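You operate a simulated robot arm through the tools that you are given. There is no shell and no other tool.

Carry out the task below with a simulated robot arm. There is one attempt and no reset: what you move stays moved.

Task
Seat the ring in the orange nest and oil it once.
Fine: black plunger, with the table locked by the yellow knob; then unlock it and turn that nest back where it stood.
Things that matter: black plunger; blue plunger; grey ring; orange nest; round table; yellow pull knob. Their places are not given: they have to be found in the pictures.

The check looks at the end state, three seconds after you hand in, the way a careful person would. Anything else that was tipped, shoved, dropped, spilled or broken makes it a failure.

Robot
A 6-joint arm with a four-finger gripper, fixed in place. Base frame: the origin is on the floor under the middle of its stand, x ahead of it, y to its left, z up; the work surface is at about z = 82. Readings come in cm, degrees, newtons and seconds.
With the tool pointing down near the work surface it reaches from about 12 to 92 cm from the base axis. Its first joint turns from -166.0 to 166.0 degrees. Payload 3.43 kg.
The TCP is the grasp point between the finger pads, 3 cm short of the fingertips. In the tool frame z runs along the fingers and y along their closing line. The gripper opens to 12 cm; its body begins 8.5 cm behind the TCP.
Orientation is that of the tool frame in the base frame, as a unit quaternion [w, x, y, z]. With the fingers straight down and closing along the base's y, the tool's x points along the base's -x, its y along +y and its z along -z.

Tools
- The arm moves only by the tool servo_tool. Its argument "moves" is a list of rows, each a list of 6 numbers: the shift along the tool's x, y, z in cm, then the turn, a rotation vector about the tool's x, y, z in degrees. In form: [[tx, ty, tz, rx, ry, rz], ...]. A call has 1 to 20 rows; each row shifts and turns the commanded pose from where the row before left it, along the tool's axes as they then stand. "gripper" is the opening, from 0 (shut) to 1 (fully open), set as the call begins (left out, the last holds). A row lasts 0.2 s, in which the tool goes at most 5 cm and 8.6 degrees; a call with a longer step from one row to the next is refused whole, and so is a gripper value outside its range. A pose out of reach is approached as far as the arm can. The call stops where the force on the tool passes 40 N (or 10 N more than at its start, if that is more) or the arm is blocked; 0.2 s more then pass. The fingers move at their own pace (about 13.62 cm/s each) and stop on an object; they squeeze with about 35 N. The grip force told is the motor's: it shows also when the fingers shut on nothing. Time passes only in rows, and 0.2 s behind the last, so rows that do not move let the fingers close. The reply holds the time, the measured pose of the TCP, the force on the tool along the base axes, the opening and the grip force, in the units named above and with some noise, with the torque about the TCP (base axes, N m) and any sound that the robot's microphone picked up.
- Cameras (640 x 400 px; columns grow to the right, rows downward): "scene" is fixed at [4.84, 65.03, 140.05]; the picture's right is [-0.75, -0.66, 0.00], its down [-0.22, 0.24, -0.95] and it looks along [0.63, -0.71, -0.33] (base axes); focal length 361 px, centre (320, 200). "wrist" rides on the gripper at [7.1, -1.7, -12] in the tool frame; the picture's right is [0.23, 0.97, 0.00], its down [-0.81, 0.19, -0.55] and it looks along [-0.54, 0.13, 0.83] (tool axes); focal length 275 px, centre (320, 200).
- capture(camera): a new picture of that camera. It takes no simulated time.
- lift_body(by): moves the trunk up (or, below 0, down) by that many cm; the arm rides with it, the base frame stays. It gives what a move gives, with no picture.
- pixel_to_xyz(camera, pixels): for up to 12 pixels [column, row] of the newest picture of that camera ("zoom" is the newest enlarged one), the place [x, y, z] in the base frame of the surface seen there, good to about 0.3 cm. It takes no simulated time.
- zoom(camera, box): a new picture of the part [left, top, right, bottom] of that camera's present view, enlarged. It takes no simulated time.
- finish_job(): hands the job in; it is judged then, once.

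Open the gripper and draw the arm clear of the work before you hand the job in, unless the task says otherwise.

The tools are called after "Request:" as name(argument=value, ...) on one line, values as JSON. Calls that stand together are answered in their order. servo_tool: Moves the arm, as the interface text tells. Its arguments: {"type":"object","properties":{"moves":{"type":"array","items":{"type":"array","items":{"type":"number"}}},"gripper":{"type":"number"}},"required":["moves"]} The other tools are called the same way: lift_body (by) moves the trunk up or down; capture (camera) takes a picture; pixel_to_xyz (camera, pixels) gives the place of the surface under pixels of a picture; zoom (camera, box) takes an enlarged picture of a part of a camera's view; finish_job () hands the job in.

At the start:

```text
time_s: 0.0
eef_pos: [50.53, -17.5, 122.16]
tcp_rot: [0.0, 0.001, 1.0, 0.001]
force: [-0.1, -0.2, -0.1]
wrist_torque: [0.0, 0.02, 0.0]
grip_width: 11.99
grasp_force: 0.1
trunk travel left (down, up): [-7.5, 46.5]
```

scene: 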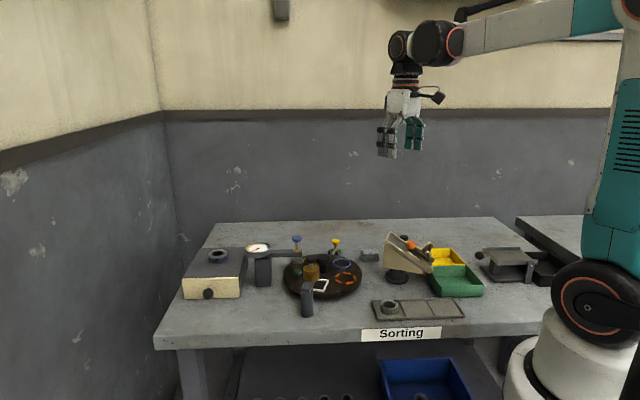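
wrist: 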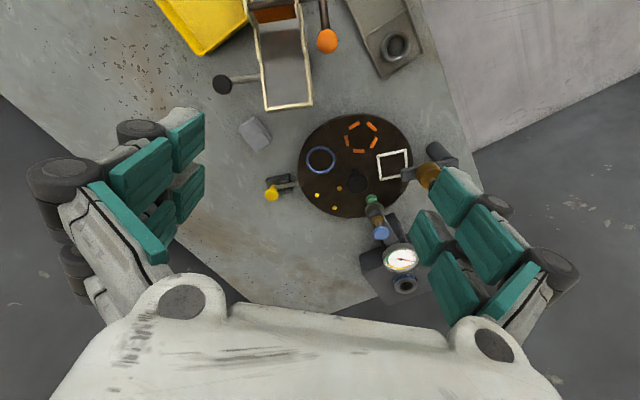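

I start with close-up views of the table area around scene pixels (320,275) and the wrist view around (360,170).

Request:
zoom(camera="scene", box=[240, 220, 400, 320])

Request:
zoom(camera="wrist", box=[250, 90, 474, 230])

Request:
zoom(camera="scene", box=[350, 220, 510, 320])

```text
4.00 times, centred on (320, 270) of scene
```

zoom: 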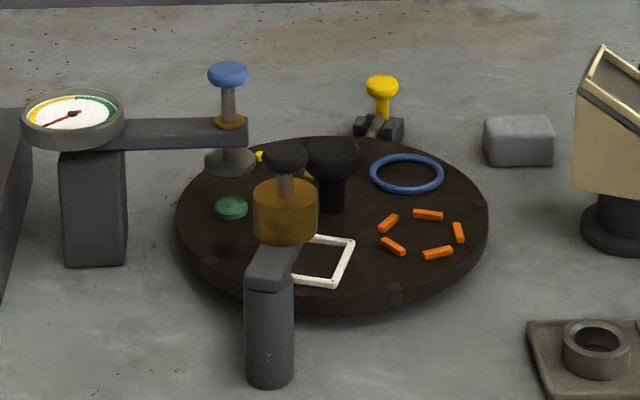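

```text
2.86 times, centred on (362, 160) of wrist
```

zoom: 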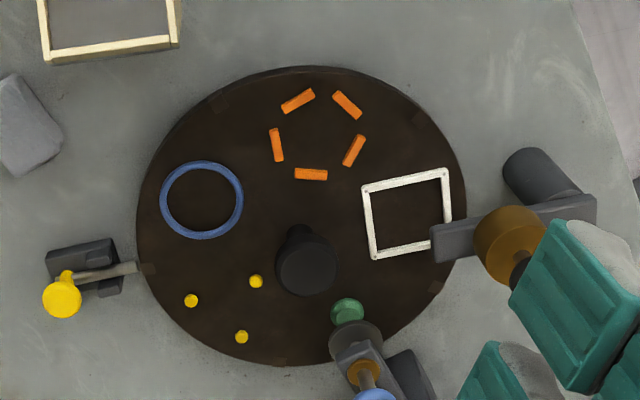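

```text
4.00 times, centred on (430, 270) of scene
```

zoom: 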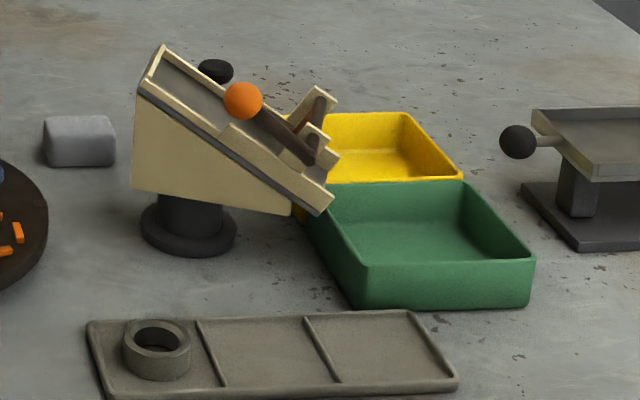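

Now I look closer at the ring on the tray (scene ~ (389,306)), the block at left (scene ~ (217,255)), and the yellow knob (scene ~ (336,245)).

Request:
zoom(camera="scene", box=[170, 235, 266, 305])

Request:
zoom(camera="scene", box=[310, 230, 374, 270])

Request:
zoom(camera="wrist", box=[240, 160, 320, 210])

Request:
zoom(camera="wrist", box=[340, 210, 440, 310])

```text
5.71 times, centred on (218, 270) of scene
```

zoom: 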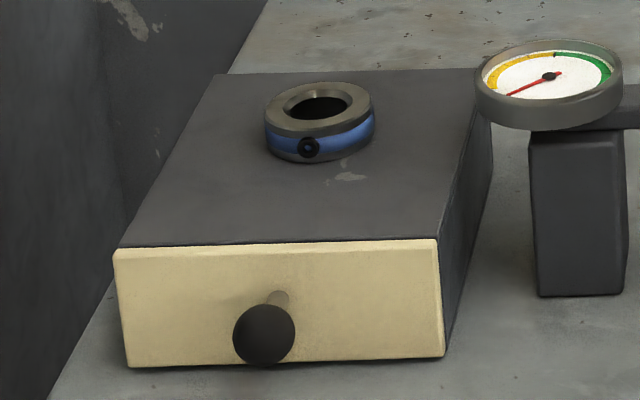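

```text
10.00 times, centred on (342, 250) of scene
```

zoom: 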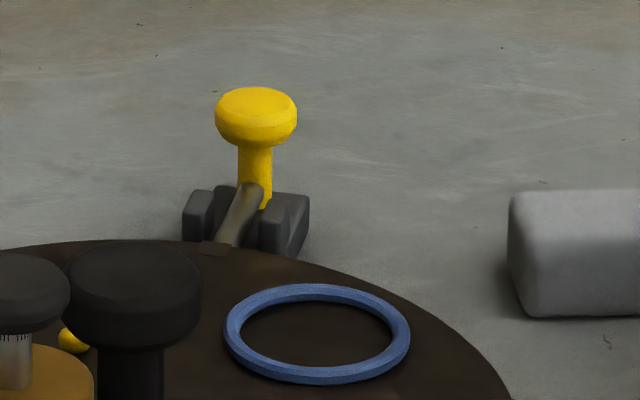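

```text
8.00 times, centred on (280, 185) of wrist
```

zoom: 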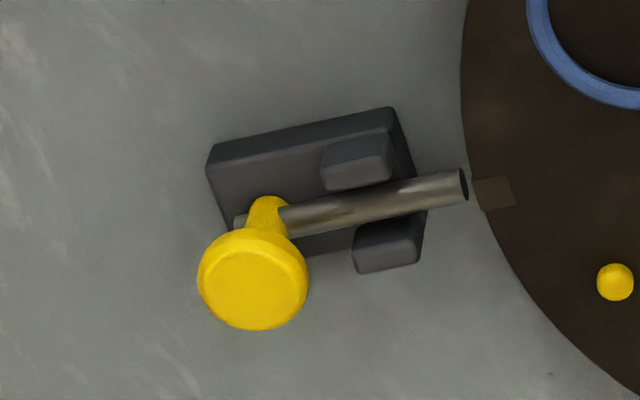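

```text
4.00 times, centred on (390, 260) of wrist
```

zoom: 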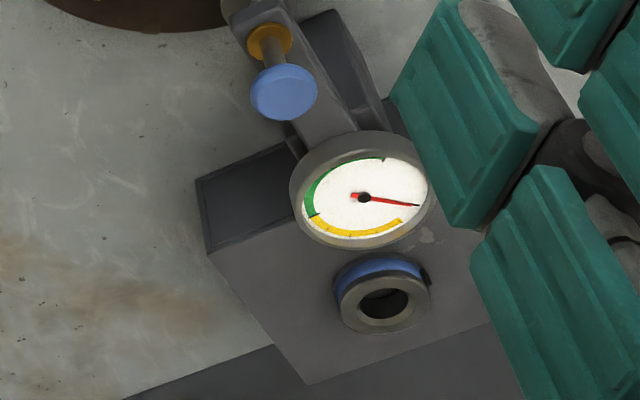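

The bolt with the yellow handle appears retracted (rod end at wrist-zoom (460,185), just short of the rim notch), so the table seems unlocked now. I take 3D positions of the main items from the wrist picture.

Request:
capture(camera="wrist")

Request:
zoom(camera="wrist", box=[250, 90, 474, 230])

Request:
pixel_to_xyz(camera="zoom", pixels=[[298, 101], [347, 104], [277, 145], [354, 151], [311, 174], [306, 270], [147, 268], [418, 117], [218, 102], [436, 287], [280, 360], [320, 140]])

Request:
pixel_to_xyz(camera="wrist", pixels=[[271, 194], [296, 184], [396, 45], [358, 183], [355, 156], [392, 165], [321, 160], [326, 193], [371, 200], [380, 233], [400, 260], [427, 178]])

```text
taken
```

wrist: 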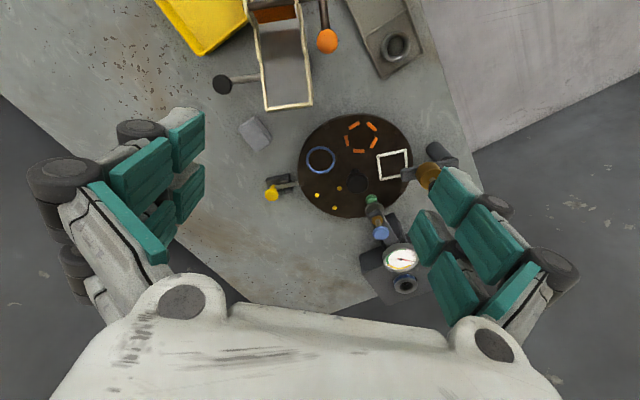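

```text
2.86 times, centred on (362, 160) of wrist
```

zoom: 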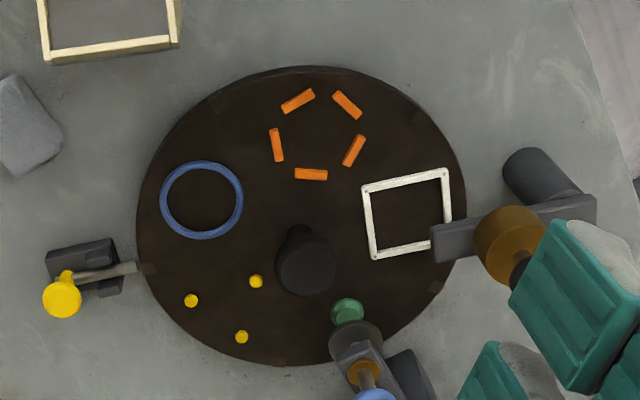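

```text
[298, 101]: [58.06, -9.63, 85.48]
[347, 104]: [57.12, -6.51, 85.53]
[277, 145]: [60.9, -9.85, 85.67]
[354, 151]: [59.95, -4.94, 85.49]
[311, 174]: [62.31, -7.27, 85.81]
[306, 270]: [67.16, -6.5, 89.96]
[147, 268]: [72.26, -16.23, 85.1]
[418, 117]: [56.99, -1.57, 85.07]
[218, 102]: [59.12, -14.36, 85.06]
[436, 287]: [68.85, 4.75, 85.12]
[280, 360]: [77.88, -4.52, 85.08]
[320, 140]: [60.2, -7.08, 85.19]
```

```text
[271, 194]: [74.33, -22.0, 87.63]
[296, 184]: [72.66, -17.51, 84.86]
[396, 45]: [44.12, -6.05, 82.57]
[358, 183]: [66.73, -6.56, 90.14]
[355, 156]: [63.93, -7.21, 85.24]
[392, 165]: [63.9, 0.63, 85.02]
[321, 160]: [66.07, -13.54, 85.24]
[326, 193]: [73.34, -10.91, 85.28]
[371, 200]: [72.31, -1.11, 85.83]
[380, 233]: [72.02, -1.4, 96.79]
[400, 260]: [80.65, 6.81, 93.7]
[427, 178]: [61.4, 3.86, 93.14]
```

The five rim notches fit a table centre near (67.0, -6.4), with notches 72° apart and the orange nest at about 190°, white (under the black plunger) at about 117°. Now I measure the ring, black plunger and the centre knob from the scene camera.

Request:
zoom(camera="scene", box=[280, 240, 360, 320])

Request:
pixel_to_xyz(camera="scene", pixels=[[311, 257], [311, 260], [311, 273], [308, 290], [322, 257], [331, 268], [297, 239], [297, 262], [303, 252], [336, 240], [336, 248], [307, 312]])

Request:
pixel_to_xyz(camera="scene", pixels=[[389, 304], [381, 306], [397, 306], [389, 314], [389, 300], [380, 315], [398, 310], [405, 300], [375, 302], [420, 310], [445, 310], [389, 308]])

```text
5.00 times, centred on (320, 280) of scene
```

zoom: 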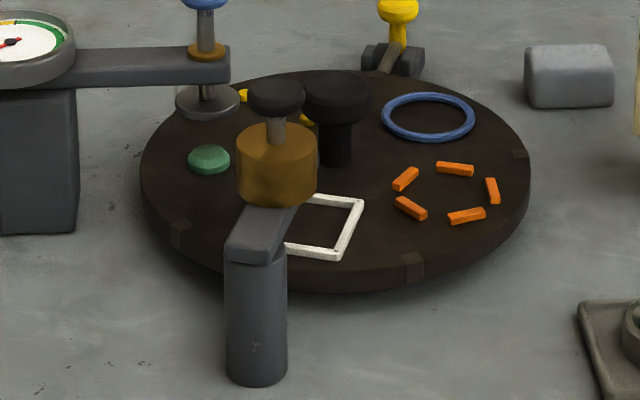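

```text
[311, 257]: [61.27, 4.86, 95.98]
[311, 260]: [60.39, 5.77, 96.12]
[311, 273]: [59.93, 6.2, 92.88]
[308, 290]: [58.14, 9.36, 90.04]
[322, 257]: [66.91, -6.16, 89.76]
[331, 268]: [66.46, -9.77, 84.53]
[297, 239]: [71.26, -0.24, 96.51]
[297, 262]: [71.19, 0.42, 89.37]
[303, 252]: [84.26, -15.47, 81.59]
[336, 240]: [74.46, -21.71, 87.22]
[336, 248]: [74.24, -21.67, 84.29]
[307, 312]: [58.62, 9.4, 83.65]
```

```text
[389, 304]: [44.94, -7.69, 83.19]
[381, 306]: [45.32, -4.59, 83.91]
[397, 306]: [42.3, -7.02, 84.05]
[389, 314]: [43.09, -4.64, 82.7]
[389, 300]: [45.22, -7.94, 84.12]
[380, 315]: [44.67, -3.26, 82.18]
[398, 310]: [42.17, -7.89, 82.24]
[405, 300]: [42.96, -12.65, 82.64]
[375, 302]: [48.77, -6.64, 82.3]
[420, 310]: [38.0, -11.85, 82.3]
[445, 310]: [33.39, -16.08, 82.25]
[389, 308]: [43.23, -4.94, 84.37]
```

The ring sits near (43.8, -5.8) with top z≈84.2 on the tray; the black cap top is near (61.2, 5, 96). I check heights of the chute device (scene (390,250), orange ball (411,245)) so that I don't bump it.

Request:
pixel_to_xyz(camera="scene", pixels=[[388, 235], [411, 245], [404, 238], [400, 265], [385, 255], [430, 272], [398, 280], [436, 250], [460, 290], [373, 302], [400, 299], [464, 317]])

Request:
pixel_to_xyz(camera="wrist", pixels=[[404, 172], [408, 180], [440, 160], [396, 45], [396, 36], [396, 56], [385, 47], [408, 46], [385, 77], [421, 52], [365, 35], [327, 40]])

```text
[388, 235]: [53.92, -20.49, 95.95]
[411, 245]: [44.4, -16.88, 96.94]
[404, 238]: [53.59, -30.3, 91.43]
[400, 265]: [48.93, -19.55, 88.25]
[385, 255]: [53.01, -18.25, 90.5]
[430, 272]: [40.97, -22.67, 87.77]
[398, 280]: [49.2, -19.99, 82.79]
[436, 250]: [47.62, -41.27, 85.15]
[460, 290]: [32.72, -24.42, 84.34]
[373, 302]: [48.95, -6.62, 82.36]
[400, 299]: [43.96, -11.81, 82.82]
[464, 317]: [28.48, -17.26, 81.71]
```

```text
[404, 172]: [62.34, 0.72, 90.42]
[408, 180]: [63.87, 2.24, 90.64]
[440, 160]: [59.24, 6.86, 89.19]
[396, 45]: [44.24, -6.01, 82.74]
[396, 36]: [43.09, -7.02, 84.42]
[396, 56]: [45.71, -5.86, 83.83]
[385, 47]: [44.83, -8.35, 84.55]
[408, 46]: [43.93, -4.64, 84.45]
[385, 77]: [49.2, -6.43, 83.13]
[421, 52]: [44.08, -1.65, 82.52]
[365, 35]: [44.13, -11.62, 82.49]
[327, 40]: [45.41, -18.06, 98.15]
```

The orange ball tops at about z=98 near (45,-17.5), so I go first to a safe viewing spot above the ring at about (44,-6,107), staying high.

Request:
servo_tool(moves=[[0.5, 1.5, 1.5, 0, 0, 0], [1, 2, 2.5, 0, 0, 0], [1, 2, 2.5, 0, 0, 0], [1, 2, 2.5, 0, 0, 0], [1, 2, 2.5, 0, 0, 0], [1, 1.5, 2, 0, 0, 0], [1, 0.5, 1.5, 0, 0, 0], [0, 0, 0, 0, 0, 0]], gripper=1)

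Request:
capture(camera="wrist")

Request:
capture(camera="scene")

```text
time_s: 1.8
eef_pos: [44.12, -6.15, 107.25]
tcp_rot: [0.0, 0.0, 1.0, 0.0]
force: [-0.2, -1.0, 0.2]
wrist_torque: [-0.02, -0.01, -0.01]
grip_width: 12.01
grasp_force: 0.0
trunk travel left (down, up): [-7.5, 46.5]
```

```text
taken
```

wrist: 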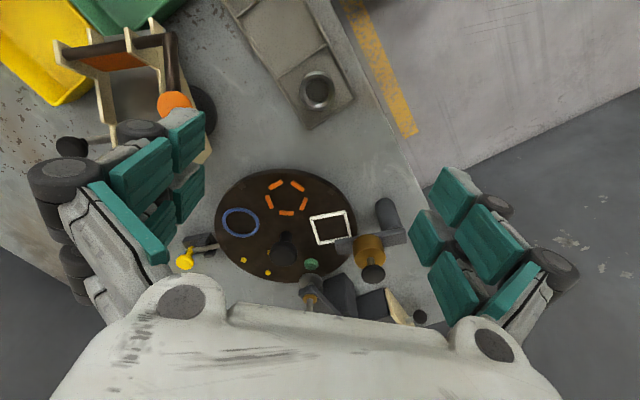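

```text
taken
```

scene: 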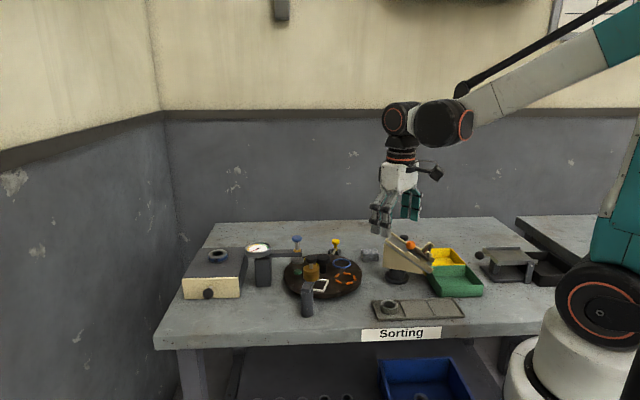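

Ring visible at wrist (317,90), orange nest at (287,198), and the black plunger at (373,273) is now unobstructed. I zoom on both and measure.

Request:
zoom(camera="wrist", box=[260, 40, 372, 130])

Request:
pixel_to_xyz(camera="zoom", pixels=[[326, 200], [326, 130], [245, 205], [410, 200], [326, 280], [330, 210]])

Request:
zoom(camera="wrist", box=[170, 160, 420, 316])

Request:
pixel_to_xyz(camera="wrist", pixels=[[373, 273], [369, 250], [340, 241], [276, 185], [299, 186], [303, 202], [287, 213], [270, 201], [287, 248], [188, 256], [210, 247], [223, 243]])

```text
4.44 times, centred on (316, 85) of wrist
```

zoom: 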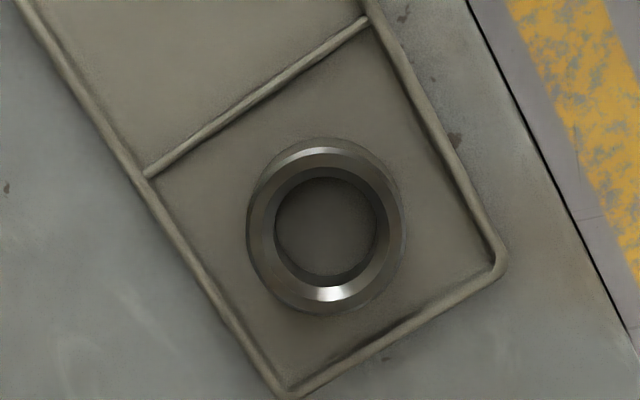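

```text
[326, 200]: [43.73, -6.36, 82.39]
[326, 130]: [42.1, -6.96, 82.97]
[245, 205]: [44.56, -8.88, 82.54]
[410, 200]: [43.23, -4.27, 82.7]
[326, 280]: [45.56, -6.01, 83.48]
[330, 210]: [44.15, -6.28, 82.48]
```

```text
2.56 times, centred on (295, 238) of wrist
```

zoom: 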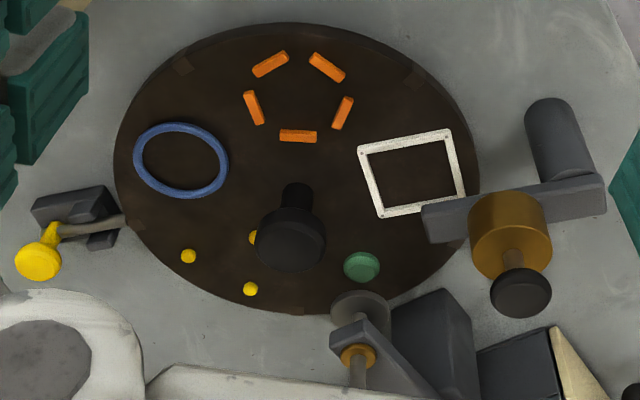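

```text
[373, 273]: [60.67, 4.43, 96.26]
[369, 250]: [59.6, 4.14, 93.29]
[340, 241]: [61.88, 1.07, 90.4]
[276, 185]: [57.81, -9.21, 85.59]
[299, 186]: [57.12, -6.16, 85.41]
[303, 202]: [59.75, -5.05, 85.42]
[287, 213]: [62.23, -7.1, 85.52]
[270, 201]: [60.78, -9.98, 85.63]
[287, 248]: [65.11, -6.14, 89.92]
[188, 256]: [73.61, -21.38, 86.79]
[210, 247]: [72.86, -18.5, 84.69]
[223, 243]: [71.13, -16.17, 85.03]
```

I zoom on the gripper in the scene picture (fingers at about (395,210)) to understand the finger layout before approaching the ring.

Request:
zoom(camera="scene", box=[350, 130, 462, 240])

Request:
zoom(camera="wrist", box=[0, 60, 640, 400])

Request:
pixel_to_xyz(camera="wrist", pixels=[[140, 170], [188, 140], [188, 195], [160, 235], [484, 240], [452, 195], [432, 235], [450, 285], [30, 190], [570, 290], [520, 210], [180, 300]])

```text
3.64 times, centred on (406, 185) of scene
```

zoom: 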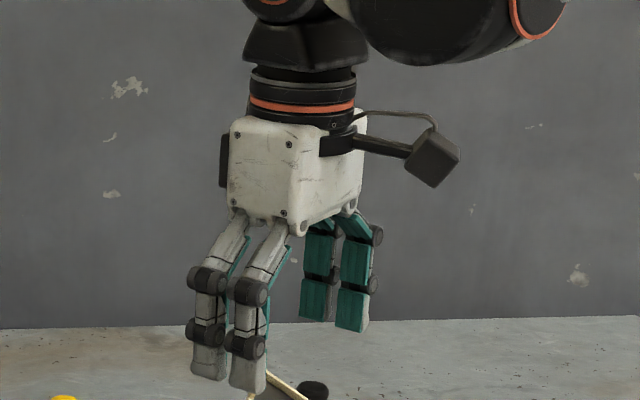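

```text
1.00 times, centred on (320, 230) of wrist (not enlarged: the box is as wide or as high as the picture)
```

zoom: 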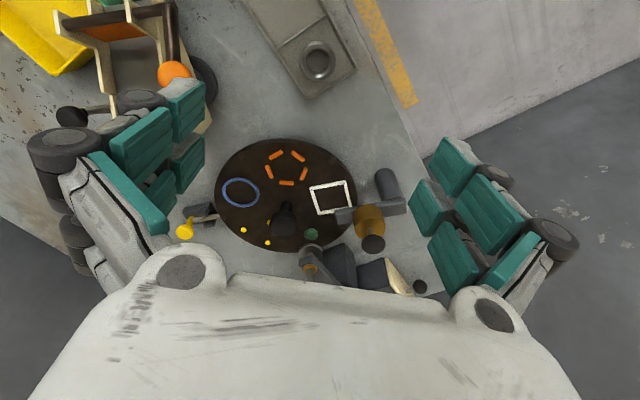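

```text
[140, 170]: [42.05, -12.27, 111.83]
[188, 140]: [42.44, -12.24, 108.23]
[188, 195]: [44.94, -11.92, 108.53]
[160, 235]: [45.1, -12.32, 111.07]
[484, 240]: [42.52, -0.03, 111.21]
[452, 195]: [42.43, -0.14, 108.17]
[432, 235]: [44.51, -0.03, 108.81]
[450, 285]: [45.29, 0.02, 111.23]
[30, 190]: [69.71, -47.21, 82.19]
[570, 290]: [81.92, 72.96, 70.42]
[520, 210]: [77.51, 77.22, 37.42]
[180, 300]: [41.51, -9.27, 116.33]
```

The fingers are two per side, ±1.4 cm in tool x. I narrow the opening to about 7 cm and descend to z≈95 above the ring, then look again.

Request:
servo_tool(moves=[[0, 0, 1, 0, 0, 0], [0, 0, 2, 0, 0, 0], [0, 0, 3, 0, 0, 0], [0, 0, 3, 0, 0, 0], [0, 0, 2, 0, 0, 0], [0, 0, 1, 0, 0, 0], [0, 0, 0, 0, 0, 0]], gripper=0.58)

Request:
capture(camera="wrist")

Request:
capture(camera="scene")

```text
time_s: 3.4
eef_pos: [43.84, -6.11, 95.27]
tcp_rot: [0.0, 0.0, 1.0, -0.001]
force: [-0.5, -0.8, 0.2]
wrist_torque: [0.01, 0.01, 0.03]
grip_width: 6.99
grasp_force: 0.1
trunk travel left (down, up): [-7.5, 46.5]
```

```text
taken
```

wrist: 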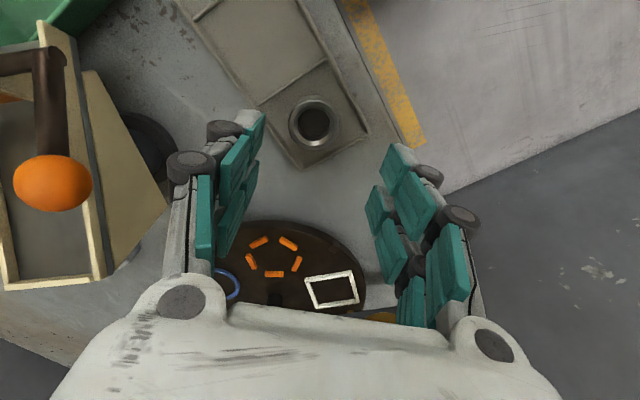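

```text
taken
```

scene: 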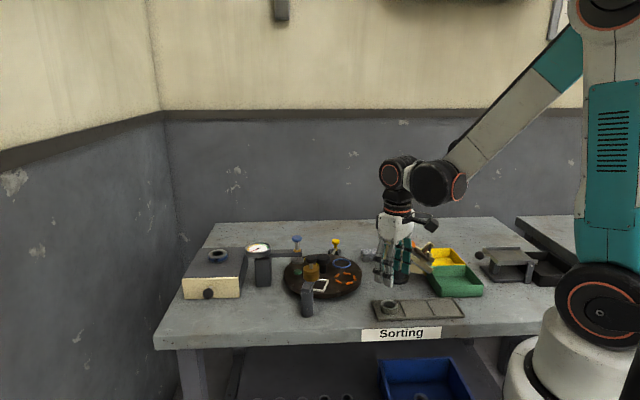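

Ring now at wrist (314,123); I zoom for an accurate centre and check its rim edges.

Request:
zoom(camera="wrist", box=[264, 90, 364, 152])

Request:
pixel_to_xyz(camera="zoom", pixels=[[175, 230], [180, 200], [460, 210], [320, 90], [320, 355], [320, 215], [215, 220], [425, 220], [320, 330], [320, 110], [240, 130], [400, 310]])

```text
6.40 times, centred on (314, 121) of wrist
```

zoom: 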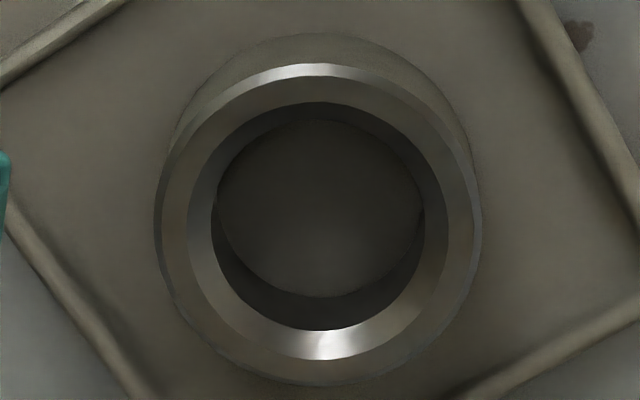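

```text
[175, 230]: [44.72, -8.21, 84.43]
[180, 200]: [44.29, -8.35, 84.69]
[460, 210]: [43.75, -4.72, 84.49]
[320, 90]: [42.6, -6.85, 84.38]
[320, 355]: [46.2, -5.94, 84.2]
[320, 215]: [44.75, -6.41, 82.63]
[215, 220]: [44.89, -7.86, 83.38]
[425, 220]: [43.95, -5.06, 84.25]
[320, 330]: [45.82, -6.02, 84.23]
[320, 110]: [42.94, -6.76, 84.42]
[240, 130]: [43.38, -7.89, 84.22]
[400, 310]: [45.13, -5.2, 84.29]
```

Ring centre ≈ (44.3, -6.43), top z≈84.4, OD≈4.2. I shift over it and descend to TCP z≈88.

Request:
servo_tool(moves=[[-0.46, -0.32, 0, 0, 0, 0], [0, 0, 2, 0, 0, 0], [0, 0, 2.2, 0, 0, 0], [0, 0, 2, 0, 0, 0], [0, 0, 1, 0, 0, 0], [0, 0, 0, 0, 0, 0]])

Request:
capture(camera="wrist")

Request:
zoom(camera="scene", box=[350, 220, 470, 330])

```text
time_s: 4.8
eef_pos: [44.45, -6.25, 88.03]
tcp_rot: [0.0, 0.0, 1.0, 0.0]
force: [0.9, -1.0, -0.3]
wrist_torque: [-0.02, 0.0, 0.01]
grip_width: 6.98
grasp_force: 0.1
trunk travel left (down, up): [-7.5, 46.5]
```

```text
taken
```

wrist: 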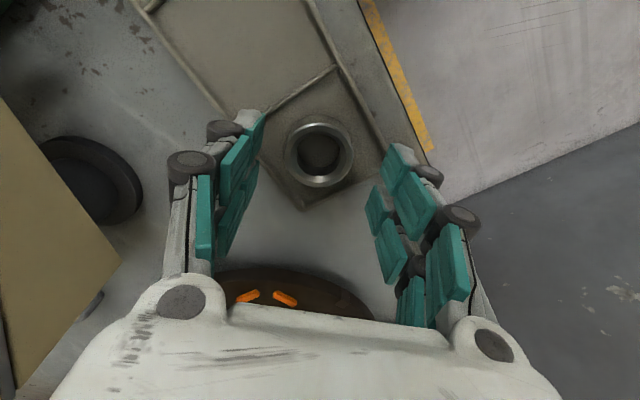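

```text
3.64 times, centred on (410, 275) of scene
```

zoom: 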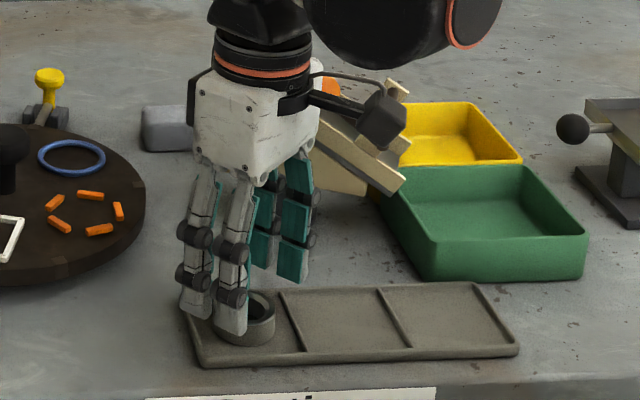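

Ring at wrist (319,153) now. I re-measure its centre from this closer view before the final descent.

Request:
zoom(camera="wrist", box=[270, 110, 370, 192])

Request:
pixel_to_xyz(camera="wrist", pixels=[[290, 152], [350, 152], [319, 126], [319, 182], [298, 172], [341, 172], [298, 132], [341, 132]])

```text
4.88 times, centred on (320, 151) of wrist
```

zoom: 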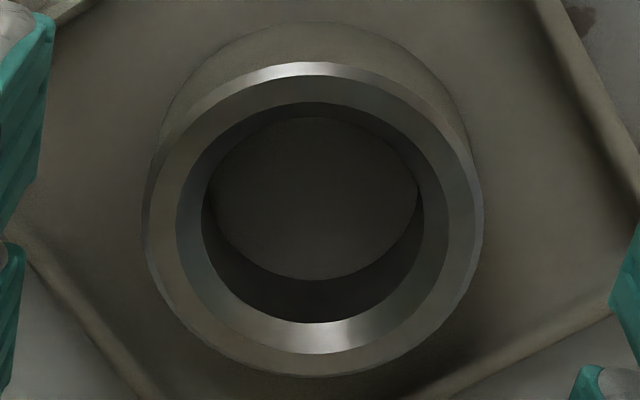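

```text
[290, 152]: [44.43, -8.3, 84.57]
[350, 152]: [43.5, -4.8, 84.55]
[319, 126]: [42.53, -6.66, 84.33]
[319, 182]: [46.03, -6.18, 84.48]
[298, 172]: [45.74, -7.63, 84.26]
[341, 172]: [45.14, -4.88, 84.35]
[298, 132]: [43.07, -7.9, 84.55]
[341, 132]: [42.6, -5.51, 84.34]
```

Ring centre ≈ (44.2, -6.47), close to the commanded pose. I lower to TCP z≈86.3 (tips ≈83.3) and close on the ring.

Request:
servo_tool(moves=[[0.1, -0.05, 0.7, 0, 0, 0], [0, 0, 0.7, 0, 0, 0], [0, 0, 0.35, 0, 0, 0], [0, 0, 0, 0, 0, 0]])

Request:
capture(camera="wrist")

Request:
zoom(camera="scene", box=[360, 250, 450, 330])

```text
time_s: 5.8
eef_pos: [44.44, -6.34, 86.24]
tcp_rot: [0.0, 0.0, 1.0, 0.0]
force: [0.1, -0.5, -0.3]
wrist_torque: [0.0, 0.0, -0.01]
grip_width: 6.97
grasp_force: 0.2
trunk travel left (down, up): [-7.5, 46.5]
```

```text
taken
```

wrist: 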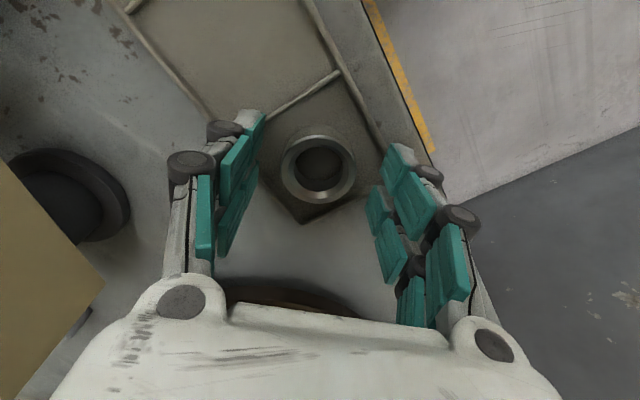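

```text
5.00 times, centred on (405, 290) of scene
```

zoom: 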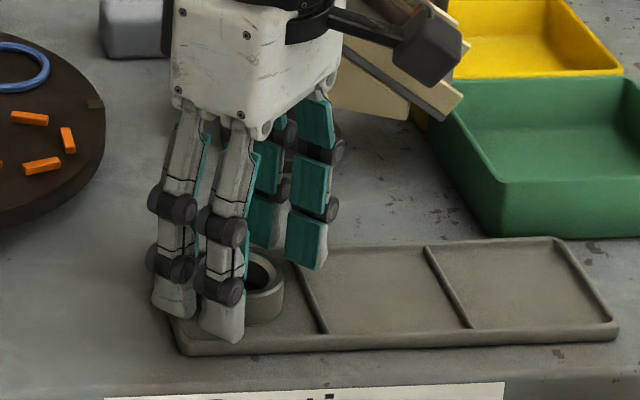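

Fingers straddle the ring with tips just above the tray floor. I close the gripper in place.

Request:
servo_tool(moves=[[0, 0, 0, 0, 0, 0], [0, 0, 0, 0, 0, 0], [0, 0, 0, 0, 0, 0], [0, 0, 0, 0, 0, 0]], gripper=0)

Request:
capture(camera="wrist")

```text
time_s: 6.8
eef_pos: [44.54, -6.39, 86.21]
tcp_rot: [0.001, 0.0, 1.0, 0.0]
force: [0.1, 0.6, 2.2]
wrist_torque: [-0.08, 0.06, 0.0]
grip_width: 4.2
grasp_force: 35.0
trunk travel left (down, up): [-7.5, 46.5]
```

```text
taken
```

wrist: 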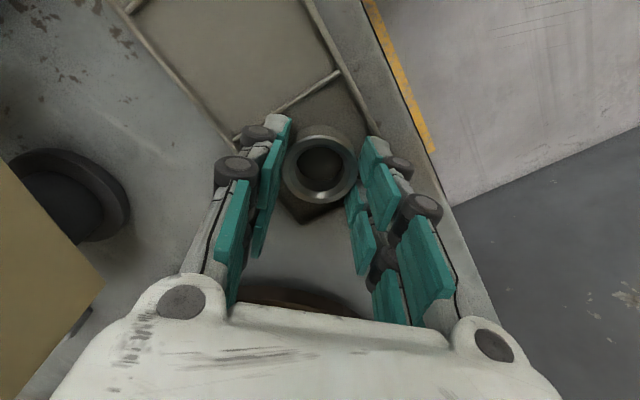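

Gripped at width 4.2 cm (ring OD). I lift it straight up about 9 cm.

Request:
servo_tool(moves=[[0, 0, -0.5, 0, 0, 0], [0, 0, -1, 0, 0, 0], [0, 0, -2, 0, 0, 0], [0, 0, -2.5, 0, 0, 0], [0, 0, -2, 0, 0, 0], [0, 0, -1, 0, 0, 0], [0, 0, 0, 0, 0, 0]])

Request:
capture(camera="wrist")

Request:
zoom(camera="wrist", box=[270, 110, 390, 210])

Request:
capture(camera="scene")

```text
time_s: 8.4
eef_pos: [44.35, -6.32, 95.08]
tcp_rot: [0.0, 0.0, 1.0, 0.0]
force: [0.9, 0.1, -0.1]
wrist_torque: [0.01, 0.0, -0.02]
grip_width: 0.01
grasp_force: 33.4
trunk travel left (down, up): [-7.5, 46.5]
```

```text
taken
```

wrist: 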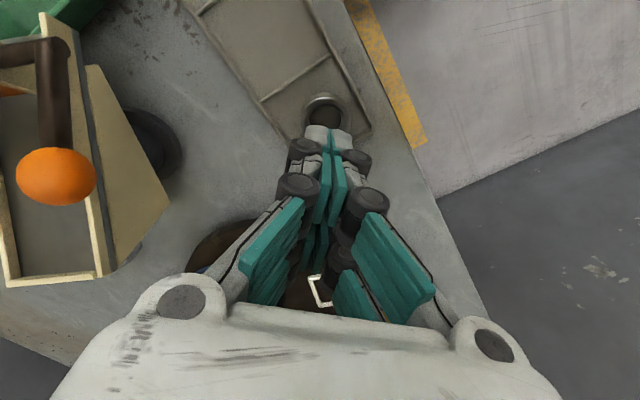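

```text
4.00 times, centred on (330, 160) of wrist
```

zoom: 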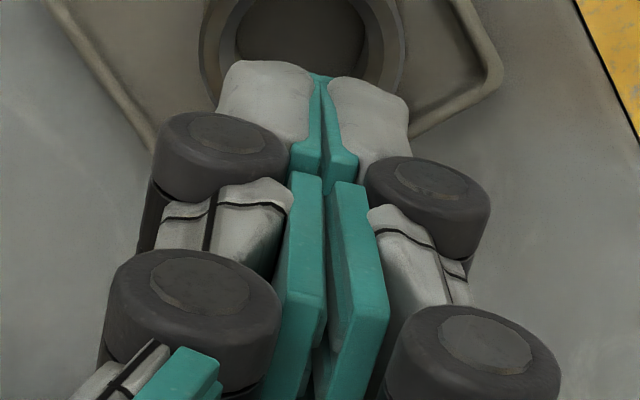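

```text
taken
```

scene: 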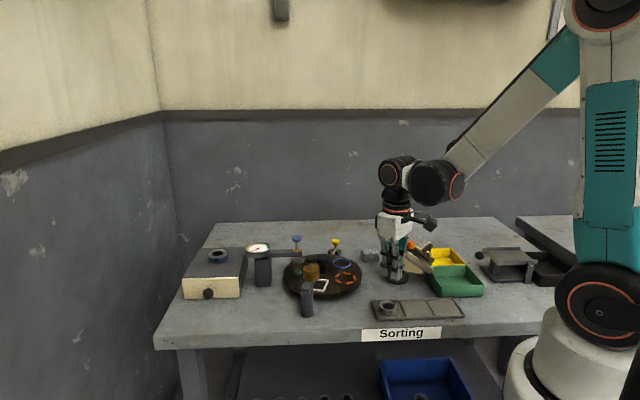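

The grip slipped off (width 0.01) and the ring is still on the tray at wrist (325,108). I open, rise a little, and look at the ring and the fingertip shape again.

Request:
servo_tool(moves=[[0, 0, -1, 0, 0, 0], [0, 0, 0, 0, 0, 0], [0, 0, 0, 0, 0, 0]], gripper=0.58)

Request:
capture(camera="wrist")

Request:
zoom(camera="wrist", box=[200, 60, 440, 210])

Request:
zoom(camera="scene", box=[350, 220, 470, 330])

```text
time_s: 9.2
eef_pos: [44.37, -6.26, 96.3]
tcp_rot: [0.0, 0.0, 1.0, 0.0]
force: [0.0, 1.0, -0.9]
wrist_torque: [0.02, -0.02, -0.03]
grip_width: 6.96
grasp_force: 0.0
trunk travel left (down, up): [-7.5, 46.5]
```

```text
taken
```

wrist: 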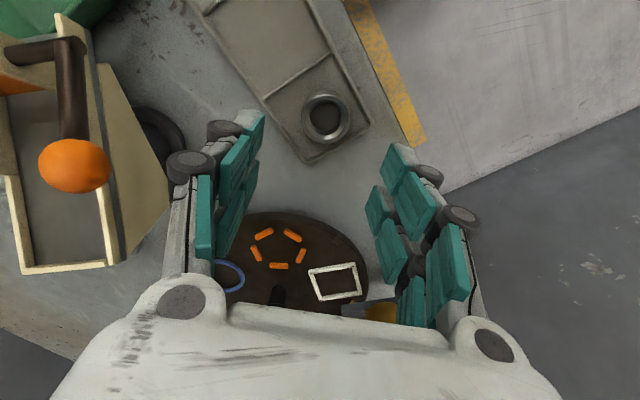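

```text
2.67 times, centred on (320, 135) of wrist
```

zoom: 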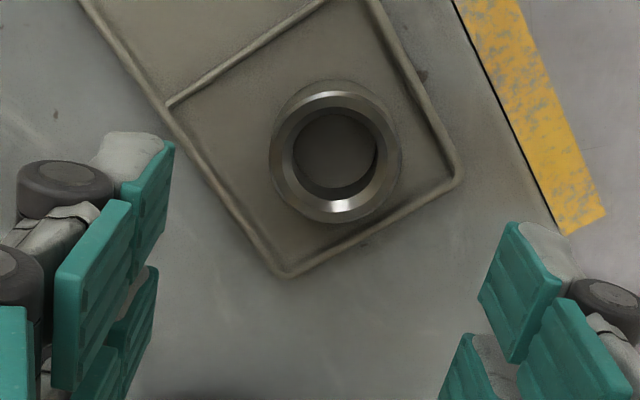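

```text
3.64 times, centred on (410, 275) of scene
```

zoom: 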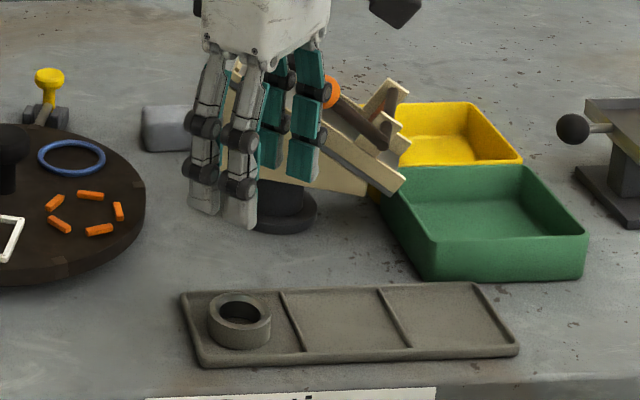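

The tray is unmoved; the ring looks shifted slightly right in the wrist view, to (326,118). I measure its new centre.

Request:
pixel_to_xyz(camera="zoom", pixels=[[215, 318], [270, 318]])

Request:
zoom(camera="wrist", box=[276, 88, 376, 150])

Request:
pixel_to_xyz(camera="zoom", pixels=[[180, 190], [460, 190], [320, 60], [320, 330], [220, 280], [420, 280], [220, 100], [420, 100], [320, 190], [60, 100], [580, 300], [330, 375]])

```text
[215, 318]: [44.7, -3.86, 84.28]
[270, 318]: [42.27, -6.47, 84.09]
```

```text
6.40 times, centred on (326, 119) of wrist
```

zoom: 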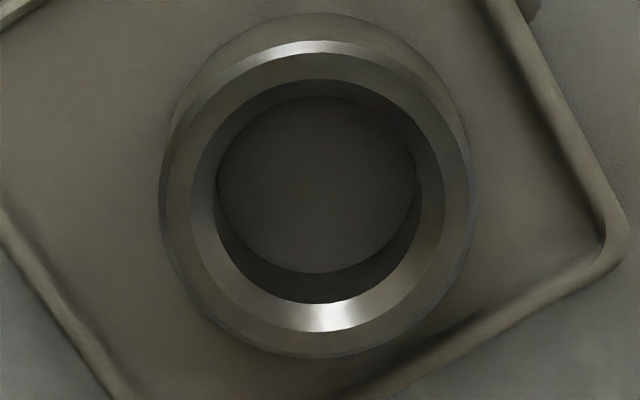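

```text
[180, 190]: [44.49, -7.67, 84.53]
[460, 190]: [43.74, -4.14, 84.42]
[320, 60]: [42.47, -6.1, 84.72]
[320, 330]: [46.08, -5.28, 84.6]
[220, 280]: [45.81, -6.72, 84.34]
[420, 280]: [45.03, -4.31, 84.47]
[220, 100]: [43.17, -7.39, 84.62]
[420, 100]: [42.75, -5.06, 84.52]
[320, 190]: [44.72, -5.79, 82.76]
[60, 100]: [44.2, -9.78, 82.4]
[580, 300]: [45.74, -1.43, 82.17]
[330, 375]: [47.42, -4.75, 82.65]
```

New ring centre ≈ (44.3,-5.9). I measure tray wall heights and cell edges to see how deep the fingertips may go.

Request:
pixel_to_xyz(camera="zoom", pixels=[[545, 100], [530, 60], [600, 200], [520, 300], [440, 345], [400, 365], [50, 285], [20, 240], [95, 360], [613, 230], [30, 10], [500, 150]])

Request:
zoom(camera="scene", box=[365, 290, 429, 330])

Request:
pixel_to_xyz(camera="scene", pixels=[[375, 299], [377, 308], [379, 318], [390, 319], [400, 300], [402, 306], [404, 314], [371, 299], [376, 320], [389, 317], [395, 317], [383, 317]])

```text
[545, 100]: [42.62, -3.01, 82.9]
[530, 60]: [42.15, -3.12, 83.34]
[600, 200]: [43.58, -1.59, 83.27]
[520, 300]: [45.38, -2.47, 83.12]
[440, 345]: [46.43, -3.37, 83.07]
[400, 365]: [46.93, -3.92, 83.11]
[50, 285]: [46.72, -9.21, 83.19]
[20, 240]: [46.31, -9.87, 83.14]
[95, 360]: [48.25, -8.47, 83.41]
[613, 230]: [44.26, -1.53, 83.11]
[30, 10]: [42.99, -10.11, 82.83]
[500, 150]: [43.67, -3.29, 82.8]
```

```text
10.00 times, centred on (397, 310) of scene
```

zoom: 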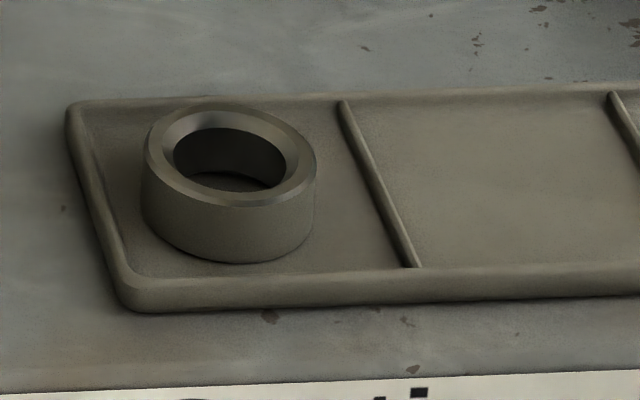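

```text
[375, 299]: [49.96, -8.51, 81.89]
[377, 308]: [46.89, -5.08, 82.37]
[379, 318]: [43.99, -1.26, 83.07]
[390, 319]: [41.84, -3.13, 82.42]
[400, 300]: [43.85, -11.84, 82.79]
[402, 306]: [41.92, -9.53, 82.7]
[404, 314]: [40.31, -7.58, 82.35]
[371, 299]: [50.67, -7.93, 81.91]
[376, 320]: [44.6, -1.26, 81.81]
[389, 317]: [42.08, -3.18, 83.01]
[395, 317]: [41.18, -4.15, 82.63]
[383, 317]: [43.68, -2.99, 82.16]
```

Tray walls top out at z≈83.15, so tips can go to about 83.2 only. I recentre on the ring (offset -0.1, +0.42) and descend again to TCP z≈86.2.

Request:
servo_tool(moves=[[0.1, 0.42, 0, 0, 0, 0], [0, 0, 2, 0, 0, 0], [0, 0, 2.5, 0, 0, 0], [0, 0, 2.5, 0, 0, 0], [0, 0, 1.5, 0, 0, 0], [0, 0, 1, 0, 0, 0], [0, 0, 0.5, 0, 0, 0], [0, 0, 0, 0, 0, 0]])

Request:
capture(camera="wrist")

Request:
zoom(camera="wrist", box=[210, 90, 430, 228])

Request:
zoom(camera="scene", box=[355, 280, 435, 330])

```text
time_s: 11.0
eef_pos: [44.27, -5.95, 86.37]
tcp_rot: [0.0, 0.0, 1.0, 0.0]
force: [0.5, 0.7, 0.9]
wrist_torque: [0.0, 0.0, -0.03]
grip_width: 6.96
grasp_force: 0.0
trunk travel left (down, up): [-7.5, 46.5]
```

```text
taken
```

wrist: 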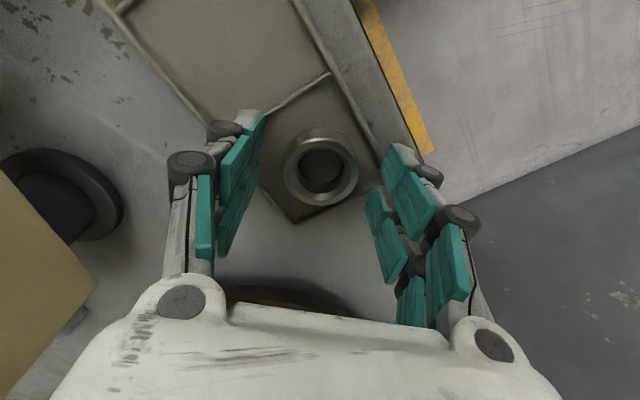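

```text
2.90 times, centred on (320, 159) of wrist
```

zoom: 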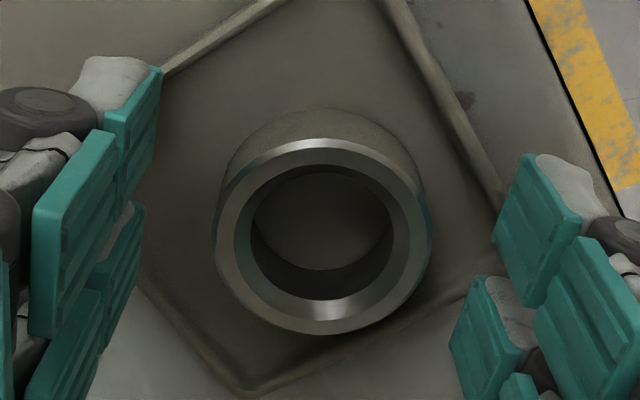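

```text
8.00 times, centred on (395, 305) of scene
```

zoom: 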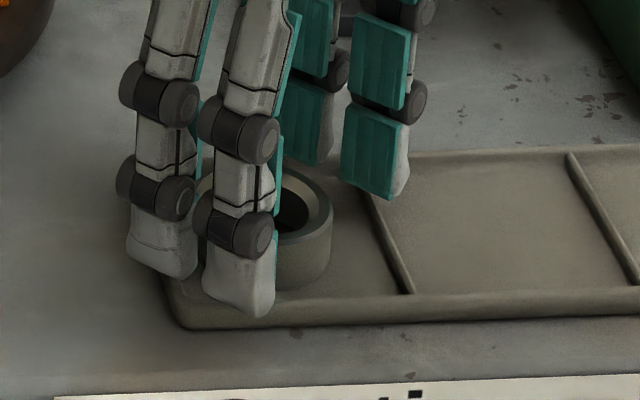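

Ring is centred between the finger pairs. I lower a touch more (0.12), then close and hold.

Request:
servo_tool(moves=[[0, 0, 0.12, 0, 0, 0], [0, 0, 0, 0, 0, 0]])

Request:
servo_tool(moves=[[0, 0, 0, 0, 0, 0], [0, 0, 0, 0, 0, 0], [0, 0, 0, 0, 0, 0], [0, 0, 0, 0, 0, 0], [0, 0, 0, 0, 0, 0]], gripper=0)

Request:
capture(camera="wrist")

Request:
zoom(camera="wrist", box=[210, 90, 430, 228])

Request:
zoom(camera="scene", box=[355, 280, 435, 330])

```text
time_s: 11.6
eef_pos: [44.27, -5.94, 86.17]
tcp_rot: [-0.001, -0.001, 1.0, 0.0]
force: [-0.3, -0.1, 0.5]
wrist_torque: [0.0, -0.01, 0.02]
grip_width: 6.96
grasp_force: 0.1
trunk travel left (down, up): [-7.5, 46.5]
```

```text
time_s: 12.8
eef_pos: [44.32, -6.05, 86.31]
tcp_rot: [0.0, 0.0, 1.0, 0.0]
force: [-0.4, 0.0, 0.3]
wrist_torque: [0.07, 0.0, 0.0]
grip_width: 4.17
grasp_force: 35.1
trunk travel left (down, up): [-7.5, 46.5]
```

```text
taken
```

wrist: 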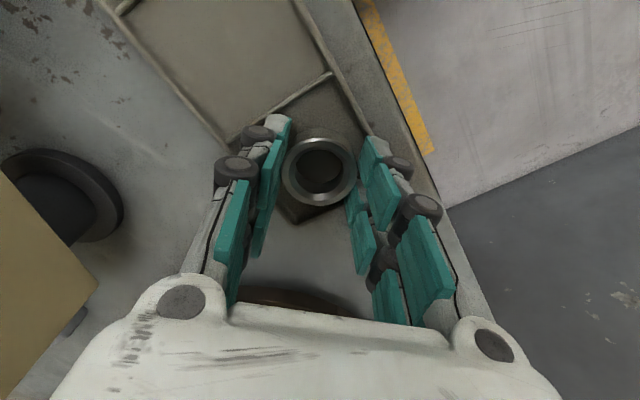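

```text
2.90 times, centred on (320, 159) of wrist
```

zoom: 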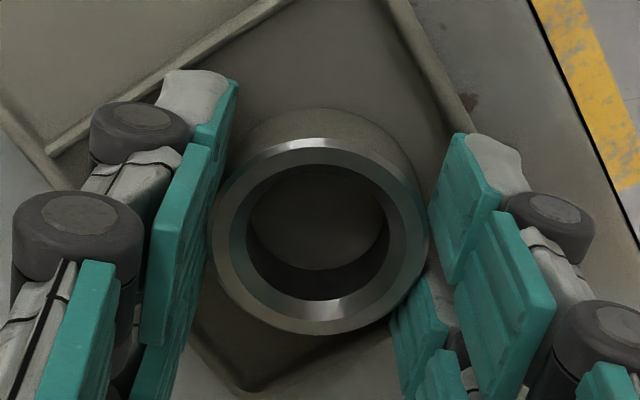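

```text
8.00 times, centred on (395, 305) of scene
```

zoom: 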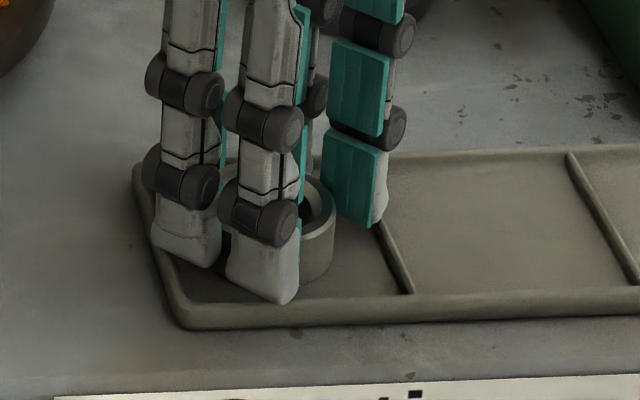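

Now gripped symmetrically at 4.17 cm. I lift only 0.5 cm slowly and check whether the ring comes along.

Request:
servo_tool(moves=[[0, 0, -0.1, 0, 0, 0], [0, 0, -0.1, 0, 0, 0], [0, 0, -0.15, 0, 0, 0], [0, 0, -0.15, 0, 0, 0], [0, 0, 0, 0, 0, 0]])

Request:
zoom(camera="wrist", box=[210, 90, 430, 228])

Request:
zoom(camera="scene", box=[355, 280, 435, 330])

```text
time_s: 14.0
eef_pos: [44.29, -6.08, 86.75]
tcp_rot: [0.0, 0.0, 1.0, 0.0]
force: [0.2, 0.1, -0.2]
wrist_torque: [0.02, 0.03, -0.02]
grip_width: 4.17
grasp_force: 35.3
trunk travel left (down, up): [-7.5, 46.5]
```

```text
2.90 times, centred on (320, 159) of wrist
```

zoom: 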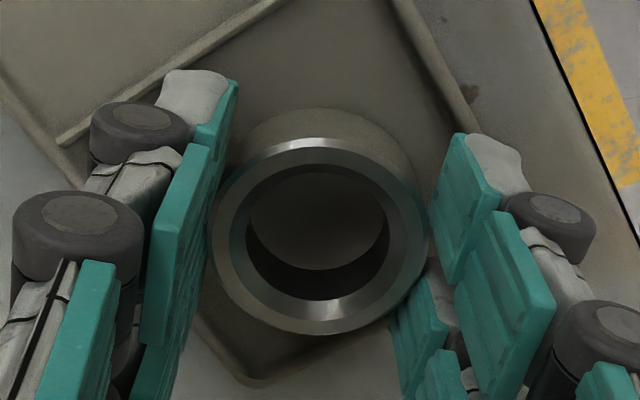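

```text
8.00 times, centred on (395, 305) of scene
```

zoom: 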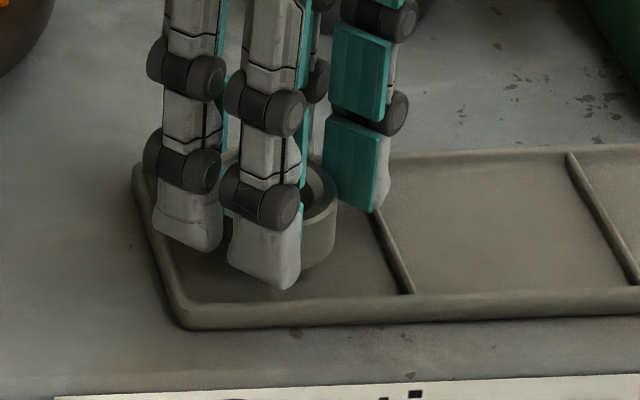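

The ring stays fixed in the grip while the tray drops away, and width is still 4.17. I lift on slowly by 3 cm more and check.

Request:
servo_tool(moves=[[0, 0, -0.2, 0, 0, 0], [0, 0, -0.4, 0, 0, 0], [0, 0, -0.6, 0, 0, 0], [0, 0, -0.8, 0, 0, 0], [0, 0, -0.8, 0, 0, 0], [0, 0, -0.4, 0, 0, 0], [0, 0, 0, 0, 0, 0]])

Request:
zoom(camera="wrist", box=[210, 90, 430, 228])

```text
time_s: 15.6
eef_pos: [44.49, -5.93, 89.85]
tcp_rot: [0.0, 0.0, 1.0, 0.0]
force: [0.8, -0.8, -1.1]
wrist_torque: [-0.02, -0.01, -0.01]
grip_width: 4.2
grasp_force: 34.1
trunk travel left (down, up): [-7.5, 46.5]
```

```text
2.90 times, centred on (320, 159) of wrist
```

zoom: 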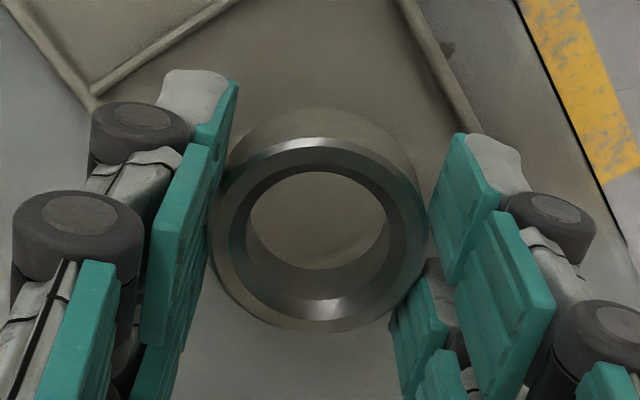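

The ring holds firmly. I raise to z≈97 and then carry it gently toward the nest, stopping at about x=57.

Request:
servo_tool(moves=[[0, 0, -0.5, 0, 0, 0], [0, 0, -1, 0, 0, 0], [0, 0, -1.2, 0, 0, 0], [0, 0, -1.2, 0, 0, 0], [-0.3, 0, -1.2, 0, 0, 0], [-0.6, -0.1, -1, 0, 0, 0], [-1, -0.1, -0.7, 0, 0, 0], [-1.2, -0.2, -0.3, 0, 0, 0], [-1.4, -0.2, 0, 0, 0, 0], [-1.4, -0.2, 0, 0, 0, 0], [-1.4, -0.2, 0, 0, 0, 0], [-1.4, -0.2, 0, 0, 0, 0], [-1.4, -0.1, 0, 0, 0, 0], [-1.2, 0, 0, 0, 0, 0], [-0.8, 0, 0, 0, 0, 0], [-0.4, 0, 0, 0, 0, 0], [0, 0, 0, 0, 0, 0]])

Request:
capture(camera="wrist")

Request:
capture(camera="scene")

```text
time_s: 19.2
eef_pos: [56.91, -7.18, 96.84]
tcp_rot: [0.0, 0.0, 1.0, 0.0]
force: [0.1, -0.8, -1.0]
wrist_torque: [0.03, -0.04, 0.01]
grip_width: 4.18
grasp_force: 35.1
trunk travel left (down, up): [-7.5, 46.5]
```

```text
taken
```

wrist: 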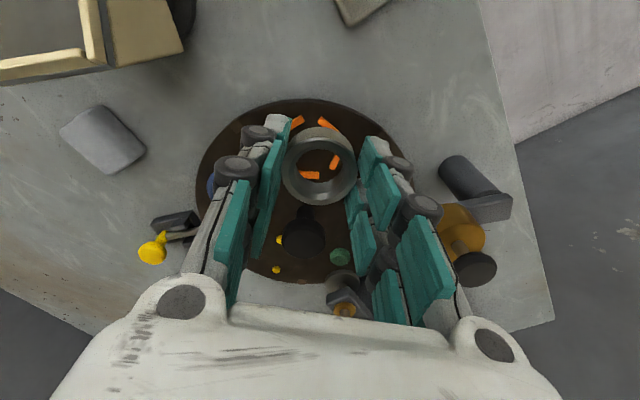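

```text
taken
```

scene: 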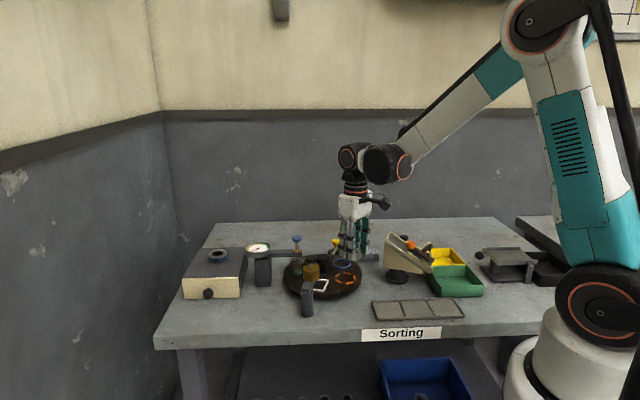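

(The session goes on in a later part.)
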